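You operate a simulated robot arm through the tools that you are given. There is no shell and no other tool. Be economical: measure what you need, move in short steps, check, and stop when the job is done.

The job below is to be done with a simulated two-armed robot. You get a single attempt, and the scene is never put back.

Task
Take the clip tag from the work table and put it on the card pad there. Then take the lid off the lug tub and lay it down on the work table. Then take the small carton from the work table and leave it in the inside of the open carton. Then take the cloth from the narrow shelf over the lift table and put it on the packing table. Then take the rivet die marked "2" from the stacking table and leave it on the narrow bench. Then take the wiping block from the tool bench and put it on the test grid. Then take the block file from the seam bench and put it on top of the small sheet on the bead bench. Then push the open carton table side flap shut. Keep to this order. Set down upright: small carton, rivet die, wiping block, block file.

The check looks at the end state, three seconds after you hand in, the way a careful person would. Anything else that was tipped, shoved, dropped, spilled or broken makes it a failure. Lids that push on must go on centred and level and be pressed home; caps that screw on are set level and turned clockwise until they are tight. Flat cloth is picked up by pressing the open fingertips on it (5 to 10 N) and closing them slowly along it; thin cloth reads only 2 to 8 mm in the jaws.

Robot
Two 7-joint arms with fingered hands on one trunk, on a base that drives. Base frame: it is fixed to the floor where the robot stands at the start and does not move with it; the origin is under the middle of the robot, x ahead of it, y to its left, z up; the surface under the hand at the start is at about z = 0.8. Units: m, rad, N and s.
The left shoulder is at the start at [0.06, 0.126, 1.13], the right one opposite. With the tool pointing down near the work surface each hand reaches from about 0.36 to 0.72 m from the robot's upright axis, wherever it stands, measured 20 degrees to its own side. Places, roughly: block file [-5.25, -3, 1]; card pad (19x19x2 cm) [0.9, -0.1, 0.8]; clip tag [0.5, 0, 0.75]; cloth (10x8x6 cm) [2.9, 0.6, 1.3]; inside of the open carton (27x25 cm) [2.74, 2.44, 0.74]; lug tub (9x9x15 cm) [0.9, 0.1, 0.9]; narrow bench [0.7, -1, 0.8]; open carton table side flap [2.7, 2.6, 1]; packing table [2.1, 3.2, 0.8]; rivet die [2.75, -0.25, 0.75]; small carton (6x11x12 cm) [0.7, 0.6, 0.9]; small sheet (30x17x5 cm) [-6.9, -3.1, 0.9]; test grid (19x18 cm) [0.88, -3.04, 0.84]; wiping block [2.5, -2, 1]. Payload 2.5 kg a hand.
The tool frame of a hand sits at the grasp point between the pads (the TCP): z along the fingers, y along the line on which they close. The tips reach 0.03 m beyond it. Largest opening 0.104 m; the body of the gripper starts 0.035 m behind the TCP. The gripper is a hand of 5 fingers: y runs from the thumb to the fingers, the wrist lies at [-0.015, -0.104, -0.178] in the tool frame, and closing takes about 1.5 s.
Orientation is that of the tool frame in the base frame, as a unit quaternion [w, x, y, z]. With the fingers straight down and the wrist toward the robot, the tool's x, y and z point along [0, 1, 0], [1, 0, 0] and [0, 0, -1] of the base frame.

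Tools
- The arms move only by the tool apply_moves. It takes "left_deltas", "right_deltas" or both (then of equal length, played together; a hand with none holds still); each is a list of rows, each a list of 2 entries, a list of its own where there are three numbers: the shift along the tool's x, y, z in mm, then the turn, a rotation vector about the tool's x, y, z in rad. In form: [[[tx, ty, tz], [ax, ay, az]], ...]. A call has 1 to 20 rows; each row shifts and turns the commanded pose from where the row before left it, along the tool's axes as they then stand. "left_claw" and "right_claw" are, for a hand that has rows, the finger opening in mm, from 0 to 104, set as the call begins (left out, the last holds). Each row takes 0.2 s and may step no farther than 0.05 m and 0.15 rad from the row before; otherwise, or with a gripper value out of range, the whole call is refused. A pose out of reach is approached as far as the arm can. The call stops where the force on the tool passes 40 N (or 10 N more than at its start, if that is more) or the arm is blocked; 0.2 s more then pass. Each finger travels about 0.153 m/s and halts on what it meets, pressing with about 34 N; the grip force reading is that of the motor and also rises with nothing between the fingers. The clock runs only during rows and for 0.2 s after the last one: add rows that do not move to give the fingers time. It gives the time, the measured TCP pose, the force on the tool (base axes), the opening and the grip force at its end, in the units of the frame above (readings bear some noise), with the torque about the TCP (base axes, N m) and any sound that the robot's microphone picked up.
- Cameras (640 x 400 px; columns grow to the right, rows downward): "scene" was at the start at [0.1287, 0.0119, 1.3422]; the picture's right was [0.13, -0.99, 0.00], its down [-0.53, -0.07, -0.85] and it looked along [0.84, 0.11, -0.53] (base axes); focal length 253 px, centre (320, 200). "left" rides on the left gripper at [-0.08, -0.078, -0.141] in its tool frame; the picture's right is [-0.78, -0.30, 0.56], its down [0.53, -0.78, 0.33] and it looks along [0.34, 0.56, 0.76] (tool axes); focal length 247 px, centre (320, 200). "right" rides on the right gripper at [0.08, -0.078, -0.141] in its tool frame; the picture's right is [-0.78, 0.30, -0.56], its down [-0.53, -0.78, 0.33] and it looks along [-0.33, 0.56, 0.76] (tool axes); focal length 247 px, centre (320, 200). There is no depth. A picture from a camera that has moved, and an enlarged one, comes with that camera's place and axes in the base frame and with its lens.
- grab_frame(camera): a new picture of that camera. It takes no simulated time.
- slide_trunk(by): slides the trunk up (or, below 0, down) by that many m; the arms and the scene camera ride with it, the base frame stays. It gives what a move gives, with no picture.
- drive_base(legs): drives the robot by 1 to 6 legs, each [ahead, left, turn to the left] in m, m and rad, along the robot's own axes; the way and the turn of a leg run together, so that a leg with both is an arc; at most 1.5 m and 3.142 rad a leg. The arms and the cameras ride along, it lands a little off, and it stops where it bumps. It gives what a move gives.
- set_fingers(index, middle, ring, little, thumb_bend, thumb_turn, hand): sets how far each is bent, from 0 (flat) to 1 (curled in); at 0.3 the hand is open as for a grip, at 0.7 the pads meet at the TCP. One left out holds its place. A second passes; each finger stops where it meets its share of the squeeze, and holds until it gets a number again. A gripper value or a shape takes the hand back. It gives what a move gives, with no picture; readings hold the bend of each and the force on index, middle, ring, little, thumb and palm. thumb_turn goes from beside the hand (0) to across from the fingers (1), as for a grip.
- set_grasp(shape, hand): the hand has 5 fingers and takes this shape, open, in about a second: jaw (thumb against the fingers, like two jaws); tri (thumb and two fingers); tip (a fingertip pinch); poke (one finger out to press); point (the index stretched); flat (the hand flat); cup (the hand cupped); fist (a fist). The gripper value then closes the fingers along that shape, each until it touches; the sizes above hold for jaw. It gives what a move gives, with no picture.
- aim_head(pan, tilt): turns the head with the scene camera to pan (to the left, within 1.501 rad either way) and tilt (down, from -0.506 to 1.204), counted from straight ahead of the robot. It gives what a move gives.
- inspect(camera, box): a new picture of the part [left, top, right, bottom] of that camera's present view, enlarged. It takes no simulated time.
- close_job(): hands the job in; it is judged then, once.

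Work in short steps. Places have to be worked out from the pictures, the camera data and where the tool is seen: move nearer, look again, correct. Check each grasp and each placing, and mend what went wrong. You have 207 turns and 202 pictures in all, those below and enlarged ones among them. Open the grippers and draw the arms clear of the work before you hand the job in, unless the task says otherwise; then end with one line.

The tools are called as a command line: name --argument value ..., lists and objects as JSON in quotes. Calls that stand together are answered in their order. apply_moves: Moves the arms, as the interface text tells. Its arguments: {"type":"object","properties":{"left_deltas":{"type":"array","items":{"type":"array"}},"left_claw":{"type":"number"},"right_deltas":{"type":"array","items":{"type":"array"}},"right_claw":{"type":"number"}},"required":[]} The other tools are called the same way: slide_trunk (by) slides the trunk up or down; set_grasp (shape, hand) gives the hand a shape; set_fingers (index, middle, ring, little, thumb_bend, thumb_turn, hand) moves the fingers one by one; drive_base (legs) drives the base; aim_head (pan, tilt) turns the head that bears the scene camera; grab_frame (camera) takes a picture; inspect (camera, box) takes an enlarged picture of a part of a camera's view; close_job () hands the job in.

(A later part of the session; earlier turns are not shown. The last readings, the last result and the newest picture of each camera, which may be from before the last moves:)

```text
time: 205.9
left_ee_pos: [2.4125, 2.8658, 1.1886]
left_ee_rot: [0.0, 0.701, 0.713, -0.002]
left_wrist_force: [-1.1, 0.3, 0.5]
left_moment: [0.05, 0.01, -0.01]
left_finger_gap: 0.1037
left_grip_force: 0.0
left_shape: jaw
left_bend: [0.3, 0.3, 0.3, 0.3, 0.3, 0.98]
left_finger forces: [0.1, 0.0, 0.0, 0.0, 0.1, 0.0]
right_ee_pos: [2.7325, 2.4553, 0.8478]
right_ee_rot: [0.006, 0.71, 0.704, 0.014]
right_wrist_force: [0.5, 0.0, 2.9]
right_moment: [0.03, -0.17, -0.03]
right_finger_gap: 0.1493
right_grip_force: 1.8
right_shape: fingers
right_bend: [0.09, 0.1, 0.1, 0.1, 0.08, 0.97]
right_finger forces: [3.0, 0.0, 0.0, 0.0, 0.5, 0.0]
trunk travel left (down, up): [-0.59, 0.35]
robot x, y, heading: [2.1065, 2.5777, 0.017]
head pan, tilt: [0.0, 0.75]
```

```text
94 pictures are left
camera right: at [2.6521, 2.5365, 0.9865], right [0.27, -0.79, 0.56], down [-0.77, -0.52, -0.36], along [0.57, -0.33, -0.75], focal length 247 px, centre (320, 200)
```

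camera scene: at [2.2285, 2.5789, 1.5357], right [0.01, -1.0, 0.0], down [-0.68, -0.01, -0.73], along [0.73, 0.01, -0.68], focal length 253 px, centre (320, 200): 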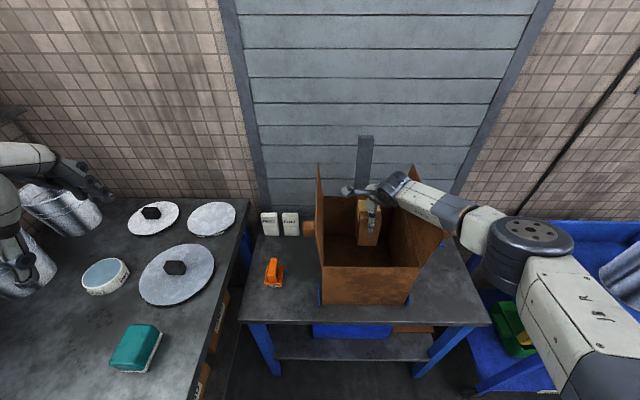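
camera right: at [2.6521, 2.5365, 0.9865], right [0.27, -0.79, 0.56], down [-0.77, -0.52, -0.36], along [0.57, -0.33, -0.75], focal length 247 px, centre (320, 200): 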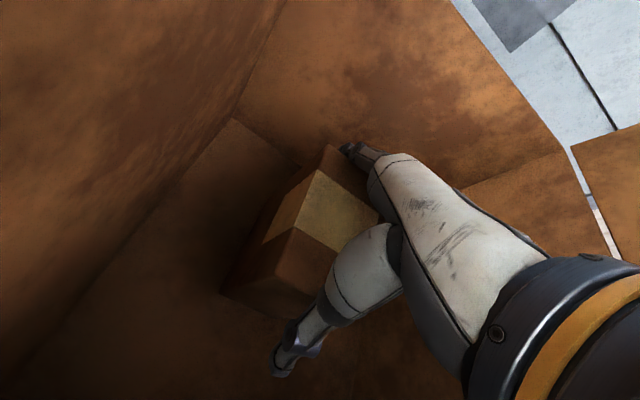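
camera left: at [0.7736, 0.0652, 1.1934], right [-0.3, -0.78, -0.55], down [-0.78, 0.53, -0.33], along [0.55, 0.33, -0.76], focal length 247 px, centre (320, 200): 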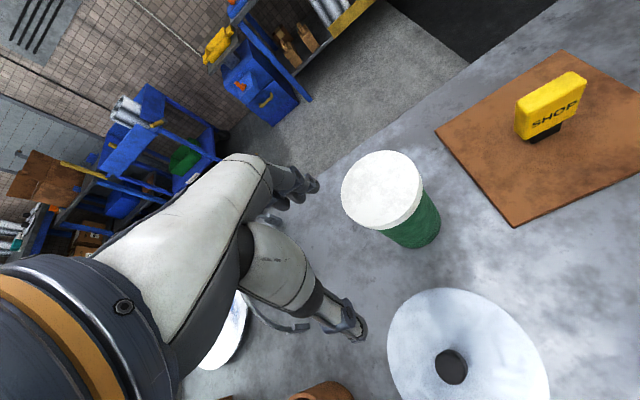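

Released. Raise slowly and confirm the carton stays upright.

apply_moves --right_deltas '[[[0, 0, -5], [0, 0, 0]], [[0, 0, -10], [0, 0, 0]], [[0, 0, -15], [0, 0, 0]], [[0, 0, -20], [0, 0, 0]]]'

slide_trunk --by 0.3

grab_frame --camera "right"

grab_frame --camera "scene"

```text
time: 206.9
left_ee_pos: [2.4139, 2.8652, 1.1881]
left_ee_rot: [0.0, 0.701, 0.713, -0.001]
left_wrist_force: [0.2, -0.1, 0.4]
left_moment: [-0.03, 0.0, -0.02]
left_finger_gap: 0.1039
left_grip_force: 0.1
left_shape: jaw
left_bend: [0.3, 0.3, 0.3, 0.3, 0.3, 0.98]
left_finger forces: [0.1, 0.0, 0.0, 0.0, 0.0, 0.1]
right_ee_pos: [2.7299, 2.4561, 0.8952]
right_ee_rot: [0.005, 0.71, 0.704, 0.014]
right_wrist_force: [0.0, -0.4, -0.4]
right_moment: [-0.05, -0.01, -0.01]
right_finger_gap: 0.1469
right_grip_force: 0.0
right_shape: fingers
right_bend: [0.1, 0.1, 0.1, 0.1, 0.08, 0.97]
right_finger forces: [0.0, 0.0, 0.1, 0.0, 0.0, 0.0]
trunk travel left (down, up): [-0.59, 0.35]
robot x, y, heading: [2.1065, 2.5787, 0.012]
head pan, tilt: [0.0, 0.75]
```

```text
time: 209.9
left_ee_pos: [2.4115, 2.8645, 1.4888]
left_ee_rot: [0.0, 0.701, 0.713, -0.001]
left_wrist_force: [0.4, 0.0, 0.4]
left_moment: [0.0, -0.01, -0.06]
left_finger_gap: 0.1039
left_grip_force: 0.1
left_shape: jaw
left_bend: [0.3, 0.3, 0.3, 0.3, 0.3, 0.98]
left_finger forces: [0.1, 0.1, 0.1, 0.1, 0.0, 0.0]
right_ee_pos: [2.7294, 2.4554, 1.1957]
right_ee_rot: [0.005, 0.71, 0.704, 0.014]
right_wrist_force: [-0.1, 0.1, -0.7]
right_moment: [-0.01, -0.01, 0.0]
right_finger_gap: 0.1471
right_grip_force: 0.1
right_shape: fingers
right_bend: [0.1, 0.1, 0.1, 0.1, 0.08, 0.97]
right_finger forces: [0.1, 0.1, 0.0, 0.1, 0.0, 0.0]
trunk travel left (down, up): [-0.89, 0.05]
robot x, y, heading: [2.1, 2.5782, 0.009]
head pan, tilt: [0.0, 0.75]
```

```text
93 pictures are left
camera right: at [2.6498, 2.5362, 1.3354], right [0.27, -0.79, 0.56], down [-0.77, -0.52, -0.36], along [0.57, -0.33, -0.75], focal length 247 px, centre (320, 200)
```

right: 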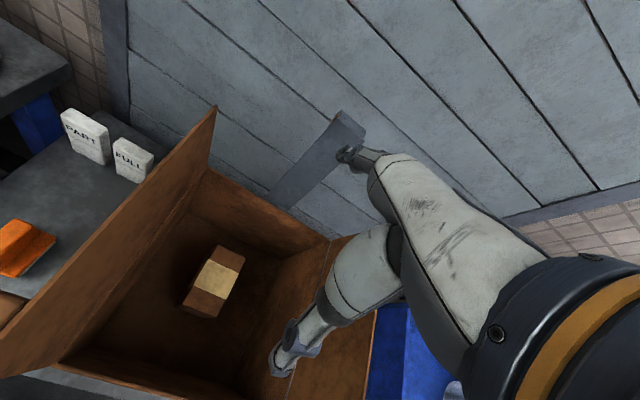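

```text
92 pictures are left
camera scene: at [2.2282, 2.579, 1.6907], right [0.01, -1.0, 0.0], down [-0.68, -0.01, -0.73], along [0.73, 0.01, -0.68], focal length 253 px, centre (320, 200)
```

scene: 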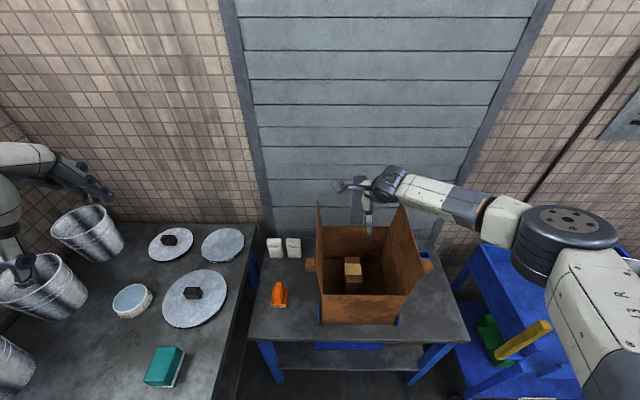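

Small carton stands upright inside. Next the cloth: back out, retract the arm and travel to y≈0.65 facing the wall shelf.

drive_base --legs '[[-0.45, 0, 0]]'

apply_moves --right_deltas '[[[0, -40, 0], [0, 0, 0]], [[0, -40, 0], [0, 0, 0]], [[0, -40, 0], [0, 0, 0]], [[0, -40, 0], [0, 0, 0]], [[0, -40, 0], [0, 0, 0]]]' --right_claw 104

drive_base --legs '[[0, -1.0, 0], [0, -0.95, 0]]'

aim_head --pan 0.0 --tilt 0.25

grab_frame --camera "scene"

```text
time: 212.7
left_ee_pos: [1.9564, 2.8615, 1.488]
left_ee_rot: [0.0, 0.7, 0.715, -0.002]
left_wrist_force: [-0.7, -0.6, 0.4]
left_moment: [-0.01, 0.0, 0.05]
left_finger_gap: 0.1039
left_grip_force: 0.0
left_shape: jaw
left_bend: [0.3, 0.3, 0.3, 0.3, 0.3, 0.98]
left_finger forces: [0.0, 0.0, 0.0, 0.0, 0.1, 0.0]
right_ee_pos: [2.273, 2.4514, 1.196]
right_ee_rot: [0.006, 0.709, 0.705, 0.013]
right_wrist_force: [0.6, -0.7, -0.4]
right_moment: [0.01, 0.01, 0.01]
right_finger_gap: 0.1469
right_grip_force: 0.1
right_shape: fingers
right_bend: [0.1, 0.1, 0.1, 0.1, 0.08, 0.97]
right_finger forces: [0.1, 0.0, 0.0, 0.1, 0.1, 0.0]
trunk travel left (down, up): [-0.89, 0.05]
robot x, y, heading: [1.6488, 2.5717, 0.015]
head pan, tilt: [0.0, 0.75]
```

```text
time: 213.9
left_ee_pos: [1.955, 2.8606, 1.489]
left_ee_rot: [-0.001, 0.7, 0.714, -0.001]
left_wrist_force: [0.4, -0.7, -0.8]
left_moment: [-0.03, 0.01, -0.01]
left_finger_gap: 0.1038
left_grip_force: 0.0
left_shape: jaw
left_bend: [0.3, 0.3, 0.3, 0.3, 0.3, 0.98]
left_finger forces: [0.0, 0.0, 0.0, 0.0, 0.1, 0.0]
right_ee_pos: [2.0726, 2.4522, 1.1922]
right_ee_rot: [0.006, 0.71, 0.704, 0.015]
right_wrist_force: [0.5, -0.1, 0.2]
right_moment: [0.07, -0.05, 0.01]
right_finger_gap: 0.1039
right_grip_force: 0.0
right_shape: jaw
right_bend: [0.3, 0.3, 0.3, 0.3, 0.3, 0.97]
right_finger forces: [0.0, 0.1, 0.1, 0.0, 0.1, 0.1]
trunk travel left (down, up): [-0.89, 0.05]
robot x, y, heading: [1.6487, 2.5749, 0.014]
head pan, tilt: [0.0, 0.75]
```

```text
time: 223.6
left_ee_pos: [1.9719, 0.9027, 1.488]
left_ee_rot: [-0.001, 0.705, 0.709, -0.003]
left_wrist_force: [-0.4, -0.8, 0.0]
left_moment: [0.0, 0.03, 0.0]
left_finger_gap: 0.1039
left_grip_force: 0.1
left_shape: jaw
left_bend: [0.3, 0.3, 0.3, 0.3, 0.3, 0.98]
left_finger forces: [0.1, 0.1, 0.1, 0.0, 0.1, 0.1]
right_ee_pos: [2.0833, 0.4932, 1.1906]
right_ee_rot: [0.006, 0.714, 0.7, 0.014]
right_wrist_force: [0.2, -0.4, 0.1]
right_moment: [0.01, 0.01, 0.0]
right_finger_gap: 0.1037
right_grip_force: 0.0
right_shape: jaw
right_bend: [0.3, 0.3, 0.3, 0.3, 0.3, 0.97]
right_finger forces: [0.0, 0.0, 0.0, 0.0, 0.0, 0.1]
trunk travel left (down, up): [-0.89, 0.05]
robot x, y, heading: [1.6613, 0.6209, -0.004]
head pan, tilt: [0.0, 0.75]
```

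```text
time: 224.6
left_ee_pos: [1.9731, 0.9038, 1.4873]
left_ee_rot: [0.0, 0.706, 0.708, -0.002]
left_wrist_force: [0.8, -0.1, 0.4]
left_moment: [0.02, -0.04, -0.02]
left_finger_gap: 0.1038
left_grip_force: 0.0
left_shape: jaw
left_bend: [0.3, 0.3, 0.3, 0.3, 0.3, 0.98]
left_finger forces: [0.0, 0.0, 0.1, 0.0, 0.1, 0.0]
right_ee_pos: [2.0824, 0.4942, 1.1909]
right_ee_rot: [0.006, 0.715, 0.699, 0.014]
right_wrist_force: [0.1, 0.7, -0.1]
right_moment: [-0.02, 0.02, 0.0]
right_finger_gap: 0.1038
right_grip_force: 0.1
right_shape: jaw
right_bend: [0.3, 0.3, 0.3, 0.3, 0.3, 0.97]
right_finger forces: [0.0, 0.0, 0.1, 0.1, 0.1, 0.0]
trunk travel left (down, up): [-0.89, 0.05]
robot x, y, heading: [1.6604, 0.6194, -0.007]
head pan, tilt: [0.0, 0.25]
```

```text
91 pictures are left
camera scene: at [1.7945, 0.6188, 1.7357], right [0.0, -1.0, 0.0], down [-0.25, 0.0, -0.97], along [0.97, 0.0, -0.25], focal length 253 px, centre (320, 200)
```

scene: 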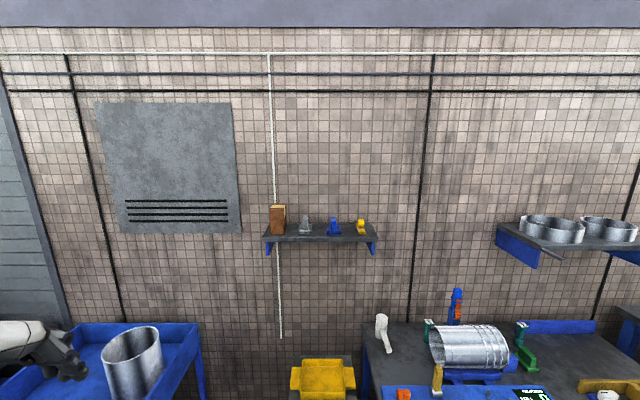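

Zooming on the shelf items to identify the cloth.

inspect --camera "scene" --box '[256, 190, 384, 260]'

inspect --camera "scene" --box '[270, 340, 370, 400]'

```text
5.00 times, centred on (320, 225) of scene
camera zoom: at [1.7945, 0.6188, 1.7357], right [0.0, -1.0, 0.0], down [-0.25, 0.0, -0.97], along [0.97, 0.0, -0.25], focal length 1265 px, centre (320, 75)
```

zoom: 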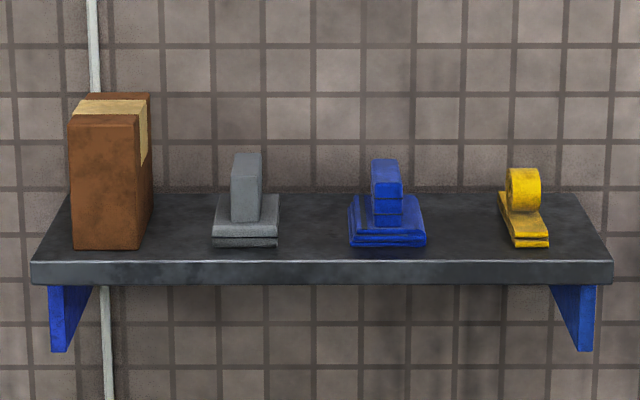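

```text
6.40 times, centred on (320, 370) of scene
camera zoom: at [1.7945, 0.6188, 1.7357], right [0.0, -1.0, 0.0], down [-0.25, 0.0, -0.97], along [0.97, 0.0, -0.25], focal length 1619 px, centre (320, -888)
```

zoom: 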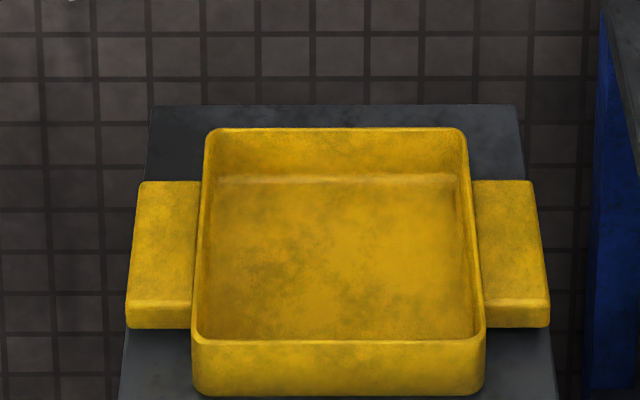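

Three candidates (gray, blue, yellow). I drive closer for a better look.

drive_base --legs '[[0.42, 0.0, 0]]'

aim_head --pan 0.0 --tilt 0.5

inspect --camera "scene" --box '[200, 100, 440, 260]'

```text
time: 227.2
left_ee_pos: [2.393, 0.9, 1.4888]
left_ee_rot: [-0.001, 0.706, 0.708, -0.001]
left_wrist_force: [-0.1, 0.7, -0.1]
left_moment: [0.03, 0.02, 0.0]
left_finger_gap: 0.1038
left_grip_force: 0.1
left_shape: jaw
left_bend: [0.3, 0.3, 0.3, 0.3, 0.3, 0.98]
left_finger forces: [0.0, 0.1, 0.0, 0.0, 0.0, 0.1]
right_ee_pos: [2.5034, 0.4909, 1.192]
right_ee_rot: [0.005, 0.715, 0.699, 0.014]
right_wrist_force: [0.0, -0.5, 0.4]
right_moment: [0.0, 0.02, -0.02]
right_finger_gap: 0.1039
right_grip_force: 0.0
right_shape: jaw
right_bend: [0.3, 0.3, 0.3, 0.3, 0.3, 0.97]
right_finger forces: [0.0, 0.0, 0.0, 0.1, 0.0, 0.0]
trunk travel left (down, up): [-0.89, 0.05]
robot x, y, heading: [2.0844, 0.6189, -0.003]
head pan, tilt: [0.0, 0.25]
```

```text
time: 227.9
left_ee_pos: [2.3937, 0.9001, 1.488]
left_ee_rot: [0.0, 0.707, 0.707, -0.002]
left_wrist_force: [-0.4, 0.4, -0.3]
left_moment: [-0.03, 0.01, -0.01]
left_finger_gap: 0.1042
left_grip_force: 0.0
left_shape: jaw
left_bend: [0.3, 0.3, 0.3, 0.3, 0.3, 0.98]
left_finger forces: [0.1, 0.0, 0.0, 0.0, 0.1, 0.0]
right_ee_pos: [2.5036, 0.4902, 1.191]
right_ee_rot: [0.006, 0.715, 0.699, 0.014]
right_wrist_force: [-0.4, -0.4, -0.4]
right_moment: [-0.01, 0.0, 0.0]
right_finger_gap: 0.1038
right_grip_force: 0.1
right_shape: jaw
right_bend: [0.3, 0.3, 0.3, 0.3, 0.3, 0.97]
right_finger forces: [0.1, 0.0, 0.0, 0.0, 0.1, 0.0]
trunk travel left (down, up): [-0.89, 0.05]
robot x, y, heading: [2.0816, 0.6184, -0.008]
head pan, tilt: [0.0, 0.499]
```

```text
2.50 times, centred on (320, 180) of scene
camera zoom: at [2.2122, 0.6165, 1.7127], right [-0.01, -1.0, 0.0], down [-0.48, 0.0, -0.88], along [0.88, 0.0, -0.48], focal length 632 px, centre (320, 250)
```

zoom: 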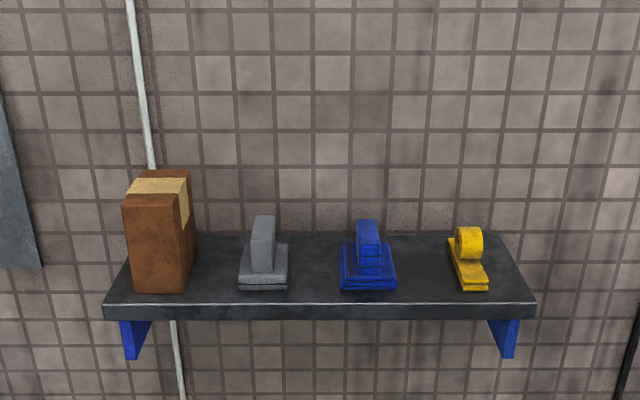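

inspect --camera "scene" --box '[285, 178, 395, 222]'

```text
5.82 times, centred on (340, 200) of scene
camera zoom: at [2.2122, 0.6165, 1.7127], right [-0.01, -1.0, 0.0], down [-0.48, 0.0, -0.88], along [0.88, 0.0, -0.48], focal length 1472 px, centre (204, 200)
```

zoom: 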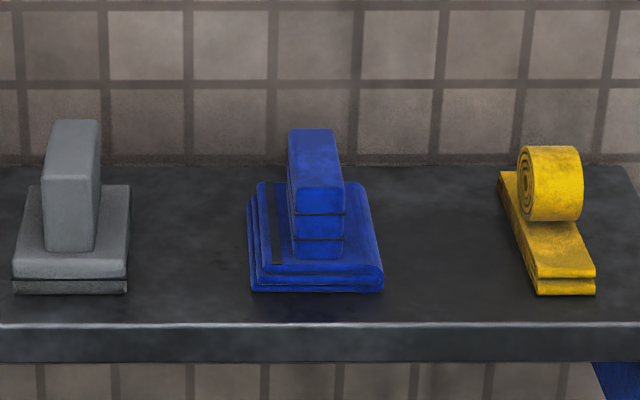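

The blue item has rolled fold edges and a stripe: it's the folded cloth (grey is a pad, yellow a rolled strap). Its upper fold spans x≈2.86–2.925, y≈0.544–0.572, z≈1.325–1.368. I raise the right hand above shelf level, then drive 0.17 m closer.

apply_moves --right_deltas '[[[0, 0, -45], [0, 0, 0]], [[0, 0, -45], [0, 0, 0]], [[0, 0, -45], [0, 0, 0]], [[0, 0, -45], [0, 0, 0]], [[0, 0, -45], [0, 0, 0]], [[0, 0, -45], [0, 0, 0]], [[0, 0, -20], [0, 0, 0]]]' --right_claw 90

drive_base --legs '[[0.17, 0.05, 0]]'

aim_head --pan -0.15 --tilt 0.7

grab_frame --camera "scene"

```text
time: 229.5
left_ee_pos: [2.3933, 0.8997, 1.4883]
left_ee_rot: [0.0, 0.707, 0.708, -0.002]
left_wrist_force: [0.0, 0.6, -0.9]
left_moment: [0.01, -0.04, -0.01]
left_finger_gap: 0.1036
left_grip_force: 0.0
left_shape: jaw
left_bend: [0.3, 0.3, 0.3, 0.3, 0.3, 0.98]
left_finger forces: [0.2, 0.0, 0.0, 0.0, 0.0, 0.0]
right_ee_pos: [2.4959, 0.4862, 1.4817]
right_ee_rot: [0.005, 0.716, 0.698, 0.013]
right_wrist_force: [-0.4, -0.3, -0.7]
right_moment: [0.0, 0.03, 0.02]
right_finger_gap: 0.09
right_grip_force: 0.1
right_shape: jaw
right_bend: [0.28, 0.32, 0.31, 0.32, 0.41, 0.98]
right_finger forces: [0.0, 0.0, 0.0, 0.0, 0.0, 0.0]
trunk travel left (down, up): [-0.89, 0.05]
robot x, y, heading: [2.0829, 0.6178, -0.006]
head pan, tilt: [0.0, 0.499]
```

```text
time: 231.0
left_ee_pos: [2.5596, 0.949, 1.4885]
left_ee_rot: [-0.001, 0.707, 0.707, -0.002]
left_wrist_force: [0.4, 0.8, -0.1]
left_moment: [0.0, -0.01, -0.02]
left_finger_gap: 0.1038
left_grip_force: 0.0
left_shape: jaw
left_bend: [0.3, 0.3, 0.3, 0.3, 0.3, 0.98]
left_finger forces: [0.0, 0.0, 0.0, 0.0, 0.0, 0.0]
right_ee_pos: [2.662, 0.5351, 1.4817]
right_ee_rot: [0.007, 0.716, 0.698, 0.014]
right_wrist_force: [0.1, 0.8, 0.5]
right_moment: [-0.04, 0.01, 0.01]
right_finger_gap: 0.0898
right_grip_force: 0.0
right_shape: jaw
right_bend: [0.28, 0.32, 0.31, 0.32, 0.41, 0.98]
right_finger forces: [0.1, 0.0, 0.0, 0.0, 0.0, 0.0]
trunk travel left (down, up): [-0.89, 0.05]
robot x, y, heading: [2.2499, 0.6672, -0.005]
head pan, tilt: [0.0, 0.499]
```

```text
time: 231.7
left_ee_pos: [2.5603, 0.9484, 1.4888]
left_ee_rot: [0.0, 0.706, 0.708, -0.001]
left_wrist_force: [0.0, 0.5, -0.1]
left_moment: [-0.03, -0.01, 0.01]
left_finger_gap: 0.1039
left_grip_force: 0.0
left_shape: jaw
left_bend: [0.3, 0.3, 0.3, 0.3, 0.3, 0.98]
left_finger forces: [0.1, 0.0, 0.0, 0.0, 0.0, 0.0]
right_ee_pos: [2.6615, 0.5349, 1.4807]
right_ee_rot: [0.006, 0.716, 0.698, 0.014]
right_wrist_force: [-0.3, 0.5, 0.5]
right_moment: [0.01, -0.01, 0.0]
right_finger_gap: 0.09
right_grip_force: 0.1
right_shape: jaw
right_bend: [0.28, 0.32, 0.31, 0.32, 0.41, 0.98]
right_finger forces: [0.0, 0.1, 0.1, 0.0, 0.0, 0.0]
trunk travel left (down, up): [-0.89, 0.05]
robot x, y, heading: [2.2473, 0.6657, -0.012]
head pan, tilt: [-0.15, 0.7]
```

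```text
86 pictures are left
camera scene: at [2.3728, 0.6527, 1.695], right [-0.16, -0.99, 0.0], down [-0.64, 0.1, -0.77], along [0.76, -0.12, -0.64], focal length 253 px, centre (320, 200)
```

scene: 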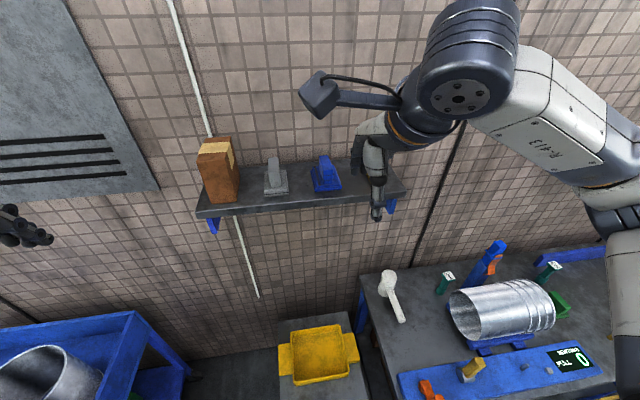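

Approach above the cloth but stay short by 4 cm to look with the hand camera.

apply_moves --right_deltas '[[[6, 46, 0], [0, 0, 0]], [[6, 46, 0], [0, 0, 0]], [[6, 46, 0], [0, 0, 0]], [[6, 46, 0], [0, 0, 0]], [[0, 0, 0], [0, 0, 0]]]' --right_claw 85

grab_frame --camera "right"

inspect --camera "scene" --box '[240, 80, 480, 230]'

```text
time: 232.9
left_ee_pos: [2.5596, 0.9485, 1.4893]
left_ee_rot: [-0.001, 0.707, 0.707, -0.002]
left_wrist_force: [-0.3, 0.5, -0.3]
left_moment: [0.01, -0.01, 0.03]
left_finger_gap: 0.1038
left_grip_force: 0.0
left_shape: jaw
left_bend: [0.3, 0.3, 0.3, 0.3, 0.3, 0.98]
left_finger forces: [0.1, 0.0, 0.0, 0.0, 0.1, 0.0]
right_ee_pos: [2.845, 0.5535, 1.4874]
right_ee_rot: [0.006, 0.716, 0.698, 0.015]
right_wrist_force: [-0.8, 0.4, -0.9]
right_moment: [0.01, -0.04, 0.0]
right_finger_gap: 0.0853
right_grip_force: 0.2
right_shape: jaw
right_bend: [0.27, 0.34, 0.31, 0.32, 0.48, 0.99]
right_finger forces: [0.0, 0.0, 0.1, 0.0, 0.0, 0.0]
trunk travel left (down, up): [-0.89, 0.05]
robot x, y, heading: [2.2495, 0.6659, -0.012]
head pan, tilt: [-0.15, 0.7]
```

```text
85 pictures are left
camera right: at [2.7666, 0.6349, 1.6273], right [0.26, -0.79, 0.56], down [-0.78, -0.51, -0.36], along [0.57, -0.34, -0.75], focal length 247 px, centre (320, 200)
```

right: 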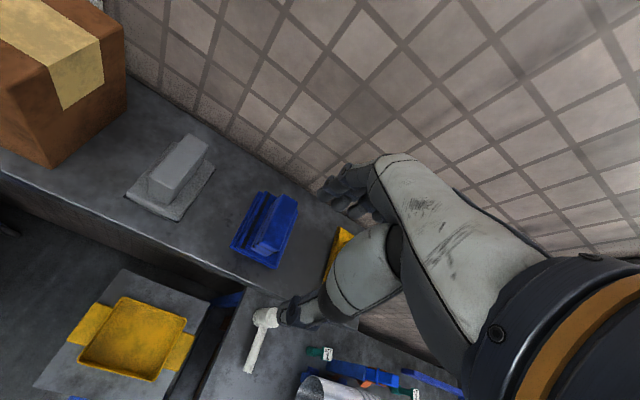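

```text
2.67 times, centred on (360, 155) of scene
camera zoom: at [2.3714, 0.6518, 1.695], right [-0.16, -0.99, 0.0], down [-0.64, 0.1, -0.77], along [0.76, -0.12, -0.64], focal length 675 px, centre (213, 320)
```

zoom: 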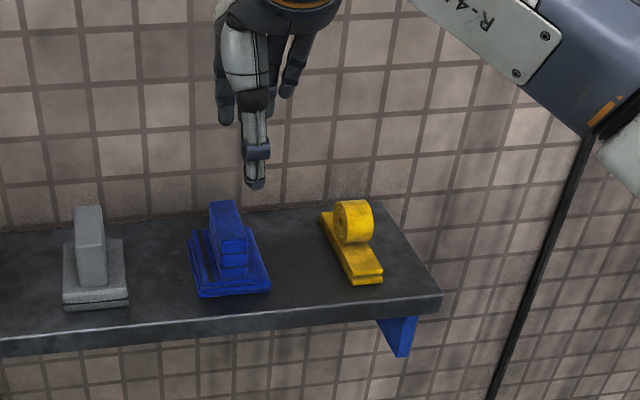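

Cloth's upper fold centre triangulates at (2.897, 0.559), top z≈1.368. Move over it and descend.

apply_moves --right_deltas '[[[7, 49, 0], [0, 0, 0]], [[0, 0, 40], [0, 0, 0]], [[0, 0, 40], [0, 0, 0]], [[0, 0, 25], [0, 0, 0]], [[0, 0, 10], [0, 0, 0]], [[0, 0, 5], [0, 0, 0]], [[0, 0, 5], [0, 0, 0]]]'

grab_frame --camera "right"

inspect --camera "scene" --box '[240, 80, 480, 230]'

```text
time: 234.5
left_ee_pos: [2.5638, 0.9481, 1.488]
left_ee_rot: [0.0, 0.706, 0.708, -0.002]
left_wrist_force: [-0.2, -0.5, -1.1]
left_moment: [0.02, 0.04, -0.01]
left_finger_gap: 0.1039
left_grip_force: 0.2
left_shape: jaw
left_bend: [0.3, 0.3, 0.3, 0.3, 0.3, 0.98]
left_finger forces: [0.0, 0.0, 0.0, 0.1, 0.0, 0.1]
right_ee_pos: [2.9007, 0.5626, 1.3576]
right_ee_rot: [0.003, 0.716, 0.698, 0.01]
right_wrist_force: [0.6, 0.3, -0.9]
right_moment: [0.05, 0.04, 0.01]
right_finger_gap: 0.0853
right_grip_force: 0.1
right_shape: jaw
right_bend: [0.27, 0.34, 0.31, 0.32, 0.48, 0.99]
right_finger forces: [0.0, 0.0, 0.2, 0.1, 0.0, 0.1]
trunk travel left (down, up): [-0.89, 0.05]
robot x, y, heading: [2.2487, 0.6656, -0.005]
head pan, tilt: [-0.15, 0.7]
```

```text
83 pictures are left
camera right: at [2.8234, 0.6431, 1.4971], right [0.26, -0.79, 0.55], down [-0.78, -0.51, -0.35], along [0.56, -0.34, -0.75], focal length 247 px, centre (320, 200)
```

right: 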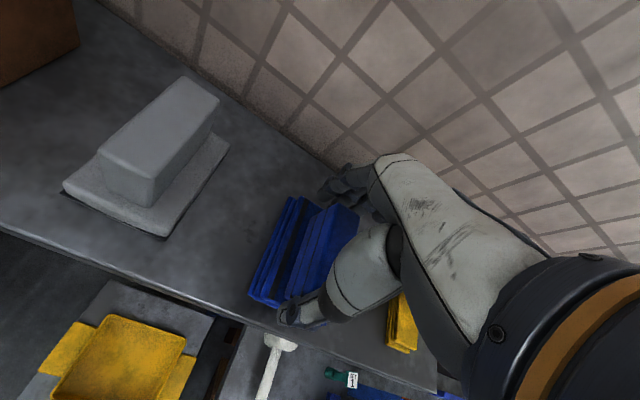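

```text
2.67 times, centred on (360, 155) of scene
camera zoom: at [2.3755, 0.6519, 1.6941], right [-0.16, -0.99, 0.0], down [-0.64, 0.1, -0.76], along [0.75, -0.12, -0.65], focal length 675 px, centre (213, 320)
```

zoom: 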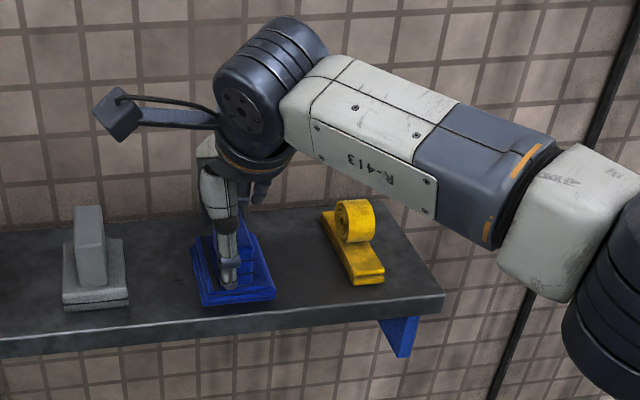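

Thumb in front, fingers behind the fold. Close and lift.

apply_moves --right_deltas '[[[0, 0, 0], [0, 0, 0]], [[0, 0, 0], [0, 0, 0]], [[0, 0, 0], [0, 0, 0]], [[0, 0, 0], [0, 0, 0]], [[0, 0, 0], [0, 0, 0]], [[0, 0, 0], [0, 0, 0]], [[0, 0, 0], [0, 0, 0]], [[0, 0, -10], [0, 0, 0]], [[0, 0, -25], [0, 0, 0]], [[0, 0, -35], [0, 0, 0]], [[0, 0, 0], [0, 0, 0]]]' --right_claw 5

inspect --camera "scene" --box '[240, 80, 480, 230]'

grab_frame --camera "right"

```text
time: 236.9
left_ee_pos: [2.5619, 0.9479, 1.489]
left_ee_rot: [-0.001, 0.707, 0.708, -0.002]
left_wrist_force: [0.0, 0.7, -0.2]
left_moment: [0.03, 0.0, -0.01]
left_finger_gap: 0.104
left_grip_force: 0.0
left_shape: jaw
left_bend: [0.3, 0.3, 0.3, 0.3, 0.3, 0.98]
left_finger forces: [0.0, 0.0, 0.1, 0.1, 0.0, 0.0]
right_ee_pos: [2.899, 0.56, 1.4328]
right_ee_rot: [0.005, 0.716, 0.698, 0.015]
right_wrist_force: [0.0, 0.0, -0.1]
right_moment: [0.03, 0.05, -0.01]
right_finger_gap: 0.056
right_grip_force: 34.0
right_shape: jaw
right_bend: [0.76, 0.35, 0.35, 0.43, 0.7, 0.99]
right_finger forces: [6.8, 20.1, 6.8, 0.1, 29.5, 0.0]
trunk travel left (down, up): [-0.89, 0.05]
robot x, y, heading: [2.247, 0.6663, -0.005]
head pan, tilt: [-0.15, 0.7]
```

```text
2.67 times, centred on (360, 155) of scene
camera zoom: at [2.3729, 0.6523, 1.6949], right [-0.16, -0.99, 0.0], down [-0.64, 0.1, -0.76], along [0.76, -0.12, -0.64], focal length 675 px, centre (213, 320)
```

zoom: 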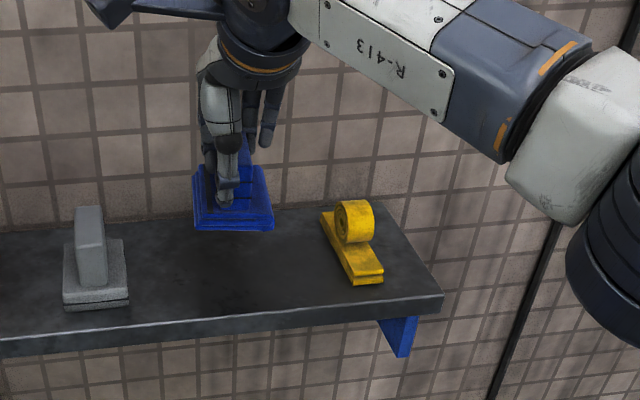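

```text
80 pictures are left
camera right: at [2.82, 0.6419, 1.5726], right [0.26, -0.79, 0.56], down [-0.78, -0.51, -0.36], along [0.57, -0.34, -0.75], focal length 247 px, centre (320, 200)
```

right: 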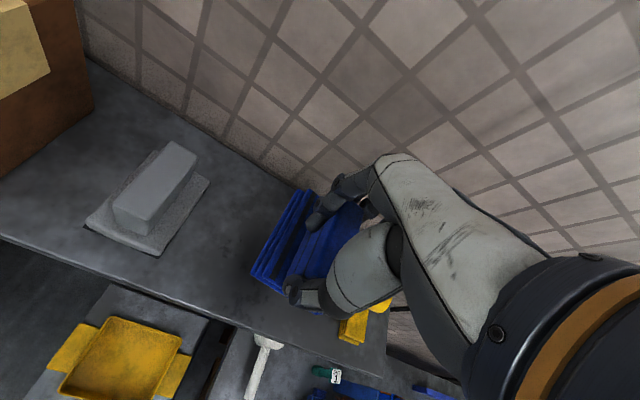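

Cloth lifted. Retract and back off, then travel to the packing table, facing it.

apply_moves --right_deltas '[[[0, 0, -30], [0, 0, 0]], [[0, -45, 0], [0, 0, 0]], [[0, -45, 0], [0, 0, 0]], [[0, -45, 0], [0, 0, 0]], [[0, -45, 0], [0, 0, 0]], [[0, -40, 0], [0, 0, 0]]]'

drive_base --legs '[[-0.55, 0, 0], [0, 1.1, 0], [0, 0.6, 0], [0, 0, 1.57]]'

slide_trunk --by -0.36

aim_head --pan -0.1 --tilt 0.6

grab_frame --camera "scene"

```text
time: 238.3
left_ee_pos: [2.56, 0.9499, 1.4882]
left_ee_rot: [-0.001, 0.707, 0.707, -0.002]
left_wrist_force: [-0.6, 0.0, -0.2]
left_moment: [0.03, -0.05, 0.01]
left_finger_gap: 0.104
left_grip_force: 0.1
left_shape: jaw
left_bend: [0.3, 0.3, 0.3, 0.3, 0.3, 0.98]
left_finger forces: [0.1, 0.1, 0.0, 0.0, 0.1, 0.1]
right_ee_pos: [2.6728, 0.5647, 1.4579]
right_ee_rot: [0.006, 0.716, 0.698, 0.015]
right_wrist_force: [-0.1, 0.5, -0.6]
right_moment: [0.0, 0.0, 0.01]
right_finger_gap: 0.0559
right_grip_force: 33.9
right_shape: jaw
right_bend: [0.76, 0.35, 0.35, 0.43, 0.7, 0.99]
right_finger forces: [6.8, 20.0, 7.0, 0.1, 29.5, 0.0]
trunk travel left (down, up): [-0.89, 0.05]
robot x, y, heading: [2.2489, 0.6641, -0.01]
head pan, tilt: [-0.15, 0.7]
```

```text
time: 253.5
left_ee_pos: [1.4582, 2.6836, 1.489]
left_ee_rot: [0.0, 0.006, 1.0, -0.001]
left_wrist_force: [-0.3, -0.5, 1.5]
left_moment: [0.0, -0.01, -0.01]
left_finger_gap: 0.1039
left_grip_force: 0.1
left_shape: jaw
left_bend: [0.3, 0.3, 0.3, 0.3, 0.3, 0.98]
left_finger forces: [0.0, 0.1, 0.0, 0.0, 0.0, 0.1]
right_ee_pos: [1.8445, 2.7898, 1.4582]
right_ee_rot: [-0.005, 0.021, 1.0, 0.014]
right_wrist_force: [0.3, 0.5, -0.6]
right_moment: [0.02, -0.02, -0.01]
right_finger_gap: 0.0552
right_grip_force: 34.4
right_shape: jaw
right_bend: [0.76, 0.34, 0.36, 0.43, 0.71, 0.99]
right_finger forces: [7.2, 20.0, 6.3, 0.0, 28.8, 0.0]
trunk travel left (down, up): [-0.89, 0.05]
robot x, y, heading: [1.737, 2.3667, 1.552]
head pan, tilt: [-0.15, 0.7]
```

```text
time: 257.0
left_ee_pos: [1.4578, 2.6832, 1.13]
left_ee_rot: [0.0, 0.007, 1.0, -0.002]
left_wrist_force: [0.2, 0.7, -0.1]
left_moment: [-0.02, -0.02, 0.0]
left_finger_gap: 0.1037
left_grip_force: 0.1
left_shape: jaw
left_bend: [0.3, 0.3, 0.3, 0.3, 0.3, 0.98]
left_finger forces: [0.0, 0.1, 0.1, 0.0, 0.0, 0.0]
right_ee_pos: [1.8449, 2.7894, 1.0981]
right_ee_rot: [-0.006, 0.021, 1.0, 0.014]
right_wrist_force: [1.4, -0.2, -1.4]
right_moment: [0.01, 0.01, 0.02]
right_finger_gap: 0.0549
right_grip_force: 33.6
right_shape: jaw
right_bend: [0.76, 0.34, 0.36, 0.43, 0.71, 0.99]
right_finger forces: [7.1, 20.1, 6.4, 0.0, 28.9, 0.1]
trunk travel left (down, up): [-0.53, 0.41]
robot x, y, heading: [1.7363, 2.3654, 1.549]
head pan, tilt: [-0.15, 0.7]
```

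```text
time: 257.7
left_ee_pos: [1.4577, 2.6832, 1.1297]
left_ee_rot: [0.001, 0.007, 1.0, -0.001]
left_wrist_force: [-0.4, 0.3, 0.1]
left_moment: [-0.01, -0.02, 0.01]
left_finger_gap: 0.1038
left_grip_force: 0.1
left_shape: jaw
left_bend: [0.3, 0.3, 0.3, 0.3, 0.3, 0.98]
left_finger forces: [0.0, 0.0, 0.0, 0.0, 0.0, 0.1]
right_ee_pos: [1.844, 2.7903, 1.0974]
right_ee_rot: [-0.006, 0.021, 1.0, 0.014]
right_wrist_force: [0.0, 0.3, -0.2]
right_moment: [-0.01, -0.01, 0.02]
right_finger_gap: 0.0551
right_grip_force: 34.3
right_shape: jaw
right_bend: [0.76, 0.34, 0.36, 0.43, 0.71, 0.99]
right_finger forces: [7.2, 20.1, 6.4, 0.0, 28.8, 0.0]
trunk travel left (down, up): [-0.53, 0.41]
robot x, y, heading: [1.7372, 2.3667, 1.553]
head pan, tilt: [-0.099, 0.6]
```

```text
79 pictures are left
camera scene: at [1.7478, 2.4947, 1.3435], right [0.99, -0.12, 0.0], down [-0.07, -0.56, -0.82], along [0.1, 0.82, -0.57], focal length 253 px, centre (320, 200)
```

scene: 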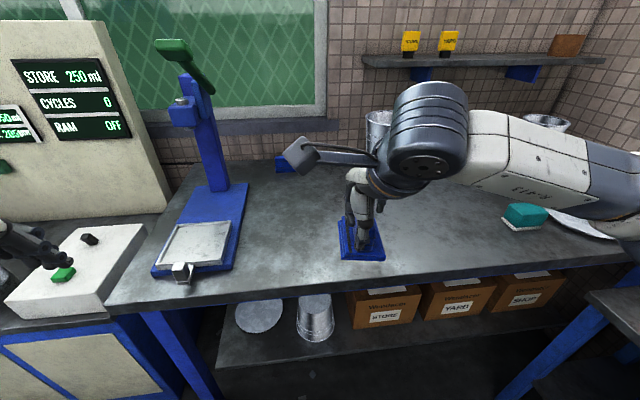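

Free space on the packing table at about (1.87, 3.05). Drive 8 cm closer, move over it and lower.

drive_base --legs '[[0.08, 0, 0]]'

apply_moves --right_deltas '[[[-4, 45, 0], [0, 0, 0]], [[-4, 45, 0], [0, 0, 0]], [[-4, 45, 0], [0, 0, 0]], [[-4, 45, 0], [0, 0, 0]], [[0, 0, 45], [0, 0, 0]], [[0, 0, 45], [0, 0, 0]], [[0, 0, 45], [0, 0, 0]], [[0, 0, 45], [0, 0, 0]], [[0, 0, 40], [0, 0, 0]], [[0, 0, 12], [0, 0, 0]], [[0, 0, 0], [0, 0, 0]]]'

grab_frame --camera "scene"

```text
time: 258.7
left_ee_pos: [1.461, 2.765, 1.129]
left_ee_rot: [0.001, 0.008, 1.0, -0.002]
left_wrist_force: [-0.6, 0.6, -0.2]
left_moment: [0.02, 0.0, 0.02]
left_finger_gap: 0.1041
left_grip_force: 0.0
left_shape: jaw
left_bend: [0.3, 0.3, 0.3, 0.3, 0.3, 0.98]
left_finger forces: [0.0, 0.0, 0.0, 0.0, 0.1, 0.1]
right_ee_pos: [1.8468, 2.8708, 1.0972]
right_ee_rot: [-0.006, 0.021, 1.0, 0.015]
right_wrist_force: [-0.2, -0.1, -1.5]
right_moment: [-0.05, 0.0, -0.03]
right_finger_gap: 0.0553
right_grip_force: 33.8
right_shape: jaw
right_bend: [0.76, 0.34, 0.36, 0.43, 0.71, 0.99]
right_finger forces: [7.2, 20.1, 6.4, 0.1, 28.9, 0.1]
trunk travel left (down, up): [-0.53, 0.41]
robot x, y, heading: [1.7388, 2.4497, 1.546]
head pan, tilt: [-0.099, 0.6]
```

```text
time: 260.8
left_ee_pos: [1.4612, 2.7633, 1.1292]
left_ee_rot: [0.001, 0.008, 1.0, -0.001]
left_wrist_force: [0.1, 0.6, 0.4]
left_moment: [-0.04, 0.01, 0.01]
left_finger_gap: 0.1038
left_grip_force: 0.0
left_shape: jaw
left_bend: [0.3, 0.3, 0.3, 0.3, 0.3, 0.98]
left_finger forces: [0.0, 0.0, 0.0, 0.0, 0.0, 0.1]
right_ee_pos: [1.8661, 3.0627, 0.905]
right_ee_rot: [-0.012, 0.021, 0.999, 0.031]
right_wrist_force: [1.6, -7.0, 16.9]
right_moment: [-0.44, -0.03, 0.02]
right_finger_gap: 0.0559
right_grip_force: 34.0
right_shape: jaw
right_bend: [0.76, 0.34, 0.38, 0.43, 0.71, 0.99]
right_finger forces: [8.6, 18.1, 8.6, 0.0, 33.4, 0.1]
trunk travel left (down, up): [-0.53, 0.41]
robot x, y, heading: [1.7361, 2.4485, 1.547]
head pan, tilt: [-0.099, 0.6]
stopped in row 10 (right hand): the force on the tool passed its limit at 46 N (the readings are from after the stop); the commanded pose is now the measured one
```

```text
78 pictures are left
camera scene: at [1.7499, 2.5743, 1.3439], right [0.99, -0.12, 0.0], down [-0.07, -0.56, -0.83], along [0.1, 0.82, -0.56], focal length 253 px, centre (320, 200)
```

scene: 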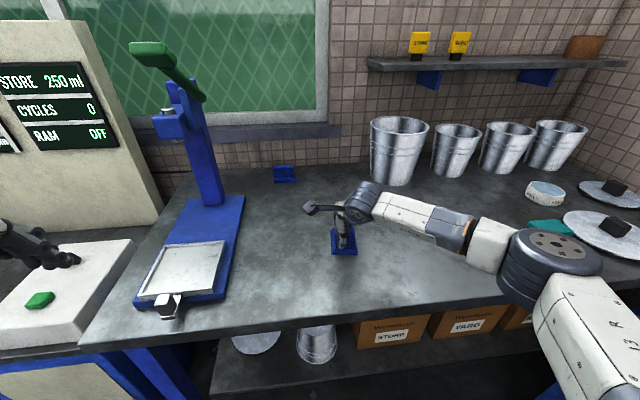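

Cloth touched the table (packing table a bit higher than thought). Ease up 3 mm and release.

apply_moves --right_deltas '[[[0, 0, -4], [0, 0, 0]], [[0, 0, 0], [0, 0, 0]]]'

apply_moves --right_deltas '[[[0, 0, 0], [0, 0, 0]], [[0, 0, 0], [0, 0, 0]], [[0, 0, 0], [0, 0, 0]], [[0, 0, 0], [0, 0, 0]], [[0, 0, 0], [0, 0, 0]], [[0, 0, 0], [0, 0, 0]], [[0, 0, 0], [0, 0, 0]], [[0, 0, -15], [0, 0, 0]], [[0, 0, -30], [0, 0, 0]], [[0, 0, -45], [0, 0, 0]], [[0, 0, -45], [0, 0, 0]], [[0, 0, -45], [0, 0, 0]], [[0, -45, -10], [0, 0, 0]], [[0, -45, 0], [0, 0, 0]], [[0, -45, 0], [0, 0, 0]]]' --right_claw 95

grab_frame --camera "scene"

```text
time: 261.4
left_ee_pos: [1.4605, 2.7632, 1.1288]
left_ee_rot: [0.0, 0.008, 1.0, -0.001]
left_wrist_force: [-0.4, -0.2, -0.5]
left_moment: [0.03, 0.01, -0.01]
left_finger_gap: 0.1041
left_grip_force: 0.0
left_shape: jaw
left_bend: [0.3, 0.3, 0.3, 0.3, 0.3, 0.98]
left_finger forces: [0.1, 0.1, 0.0, 0.0, 0.0, 0.1]
right_ee_pos: [1.8674, 3.061, 0.906]
right_ee_rot: [-0.011, 0.022, 0.999, 0.027]
right_wrist_force: [0.2, 1.0, 8.1]
right_moment: [-0.07, 0.0, 0.07]
right_finger_gap: 0.0555
right_grip_force: 34.7
right_shape: jaw
right_bend: [0.76, 0.34, 0.38, 0.43, 0.71, 0.99]
right_finger forces: [9.5, 20.5, 7.6, 0.0, 30.3, 0.0]
trunk travel left (down, up): [-0.53, 0.41]
robot x, y, heading: [1.736, 2.4477, 1.547]
head pan, tilt: [-0.099, 0.6]
```

```text
time: 264.6
left_ee_pos: [1.46, 2.764, 1.1282]
left_ee_rot: [0.001, 0.009, 1.0, -0.003]
left_wrist_force: [0.4, -0.6, -0.7]
left_moment: [-0.02, -0.01, -0.04]
left_finger_gap: 0.1043
left_grip_force: 0.0
left_shape: jaw
left_bend: [0.3, 0.3, 0.3, 0.3, 0.3, 0.98]
left_finger forces: [0.0, 0.1, 0.0, 0.0, 0.0, 0.0]
right_ee_pos: [1.8634, 2.916, 1.0871]
right_ee_rot: [-0.01, 0.022, 0.999, 0.026]
right_wrist_force: [0.5, 0.0, 0.5]
right_moment: [0.0, 0.01, -0.01]
right_finger_gap: 0.0948
right_grip_force: 0.1
right_shape: jaw
right_bend: [0.31, 0.31, 0.3, 0.31, 0.33, 0.98]
right_finger forces: [0.0, 0.0, 0.0, 0.0, 0.0, 0.0]
trunk travel left (down, up): [-0.53, 0.41]
robot x, y, heading: [1.7385, 2.4535, 1.545]
head pan, tilt: [-0.099, 0.6]
```

```text
77 pictures are left
camera scene: at [1.75, 2.5746, 1.3436], right [0.99, -0.12, 0.0], down [-0.07, -0.56, -0.83], along [0.1, 0.82, -0.56], focal length 253 px, centre (320, 200)
```

scene: 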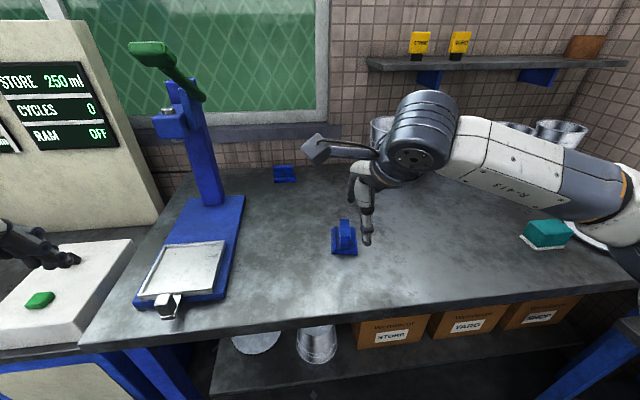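

Cloth placed. Next: rivet die "2" on the stacking table; drive to y≈−0.15 facing +x and look.

drive_base --legs '[[-0.2, 0, 0], [0, 0, -1.548], [0, -1.2, 0], [0, -1.25, 0], [0.15, 0, 0]]'

aim_head --pan 0.0 --tilt 0.6

grab_frame --camera "scene"

```text
time: 282.6
left_ee_pos: [2.1649, 0.0695, 1.1272]
left_ee_rot: [-0.001, 0.707, 0.707, -0.002]
left_wrist_force: [-0.1, 0.1, 0.0]
left_moment: [0.0, 0.04, 0.02]
left_finger_gap: 0.104
left_grip_force: 0.1
left_shape: jaw
left_bend: [0.3, 0.3, 0.3, 0.3, 0.3, 0.98]
left_finger forces: [0.1, 0.0, 0.1, 0.0, 0.1, 0.0]
right_ee_pos: [2.3224, -0.3309, 1.0869]
right_ee_rot: [0.011, 0.716, 0.698, 0.026]
right_wrist_force: [0.3, -0.1, 0.8]
right_moment: [0.0, -0.01, -0.04]
right_finger_gap: 0.0948
right_grip_force: 0.2
right_shape: jaw
right_bend: [0.31, 0.31, 0.3, 0.31, 0.33, 0.98]
right_finger forces: [0.1, 0.0, 0.0, 0.0, 0.0, 0.0]
trunk travel left (down, up): [-0.53, 0.41]
robot x, y, heading: [1.8514, -0.2149, -0.01]
head pan, tilt: [-0.099, 0.6]
```

```text
time: 283.3
left_ee_pos: [2.1644, 0.069, 1.1294]
left_ee_rot: [-0.001, 0.707, 0.707, -0.002]
left_wrist_force: [-0.3, -0.7, 0.7]
left_moment: [-0.01, 0.02, 0.02]
left_finger_gap: 0.1039
left_grip_force: 0.1
left_shape: jaw
left_bend: [0.3, 0.3, 0.3, 0.3, 0.3, 0.98]
left_finger forces: [0.0, 0.0, 0.1, 0.0, 0.0, 0.1]
right_ee_pos: [2.3229, -0.3301, 1.0869]
right_ee_rot: [0.011, 0.717, 0.696, 0.026]
right_wrist_force: [0.0, 0.4, 0.5]
right_moment: [0.03, 0.03, 0.02]
right_finger_gap: 0.0949
right_grip_force: 0.0
right_shape: jaw
right_bend: [0.31, 0.31, 0.3, 0.31, 0.33, 0.98]
right_finger forces: [0.1, 0.1, 0.0, 0.1, 0.0, 0.0]
trunk travel left (down, up): [-0.53, 0.41]
robot x, y, heading: [1.8521, -0.2113, -0.012]
head pan, tilt: [0.0, 0.6]
```

```text
76 pictures are left
camera scene: at [1.9801, -0.2141, 1.3436], right [-0.01, -1.0, 0.0], down [-0.56, 0.0, -0.83], along [0.83, -0.01, -0.56], focal length 253 px, centre (320, 200)
```

scene: 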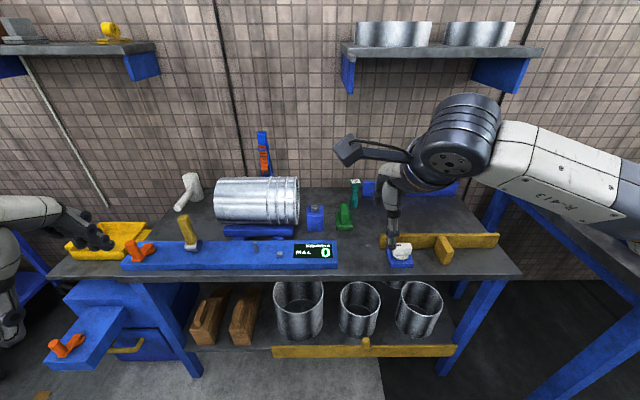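

Zooming on the small items near (2.75, −0.25).

inspect --camera "scene" --box '[280, 165, 420, 275]'

```text
3.64 times, centred on (350, 220) of scene
camera zoom: at [1.9801, -0.2141, 1.3436], right [-0.01, -1.0, 0.0], down [-0.56, 0.0, -0.83], along [0.83, -0.01, -0.56], focal length 920 px, centre (211, 127)
```

zoom: 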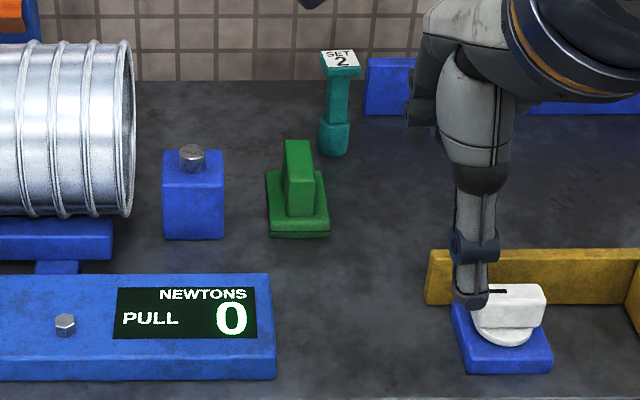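

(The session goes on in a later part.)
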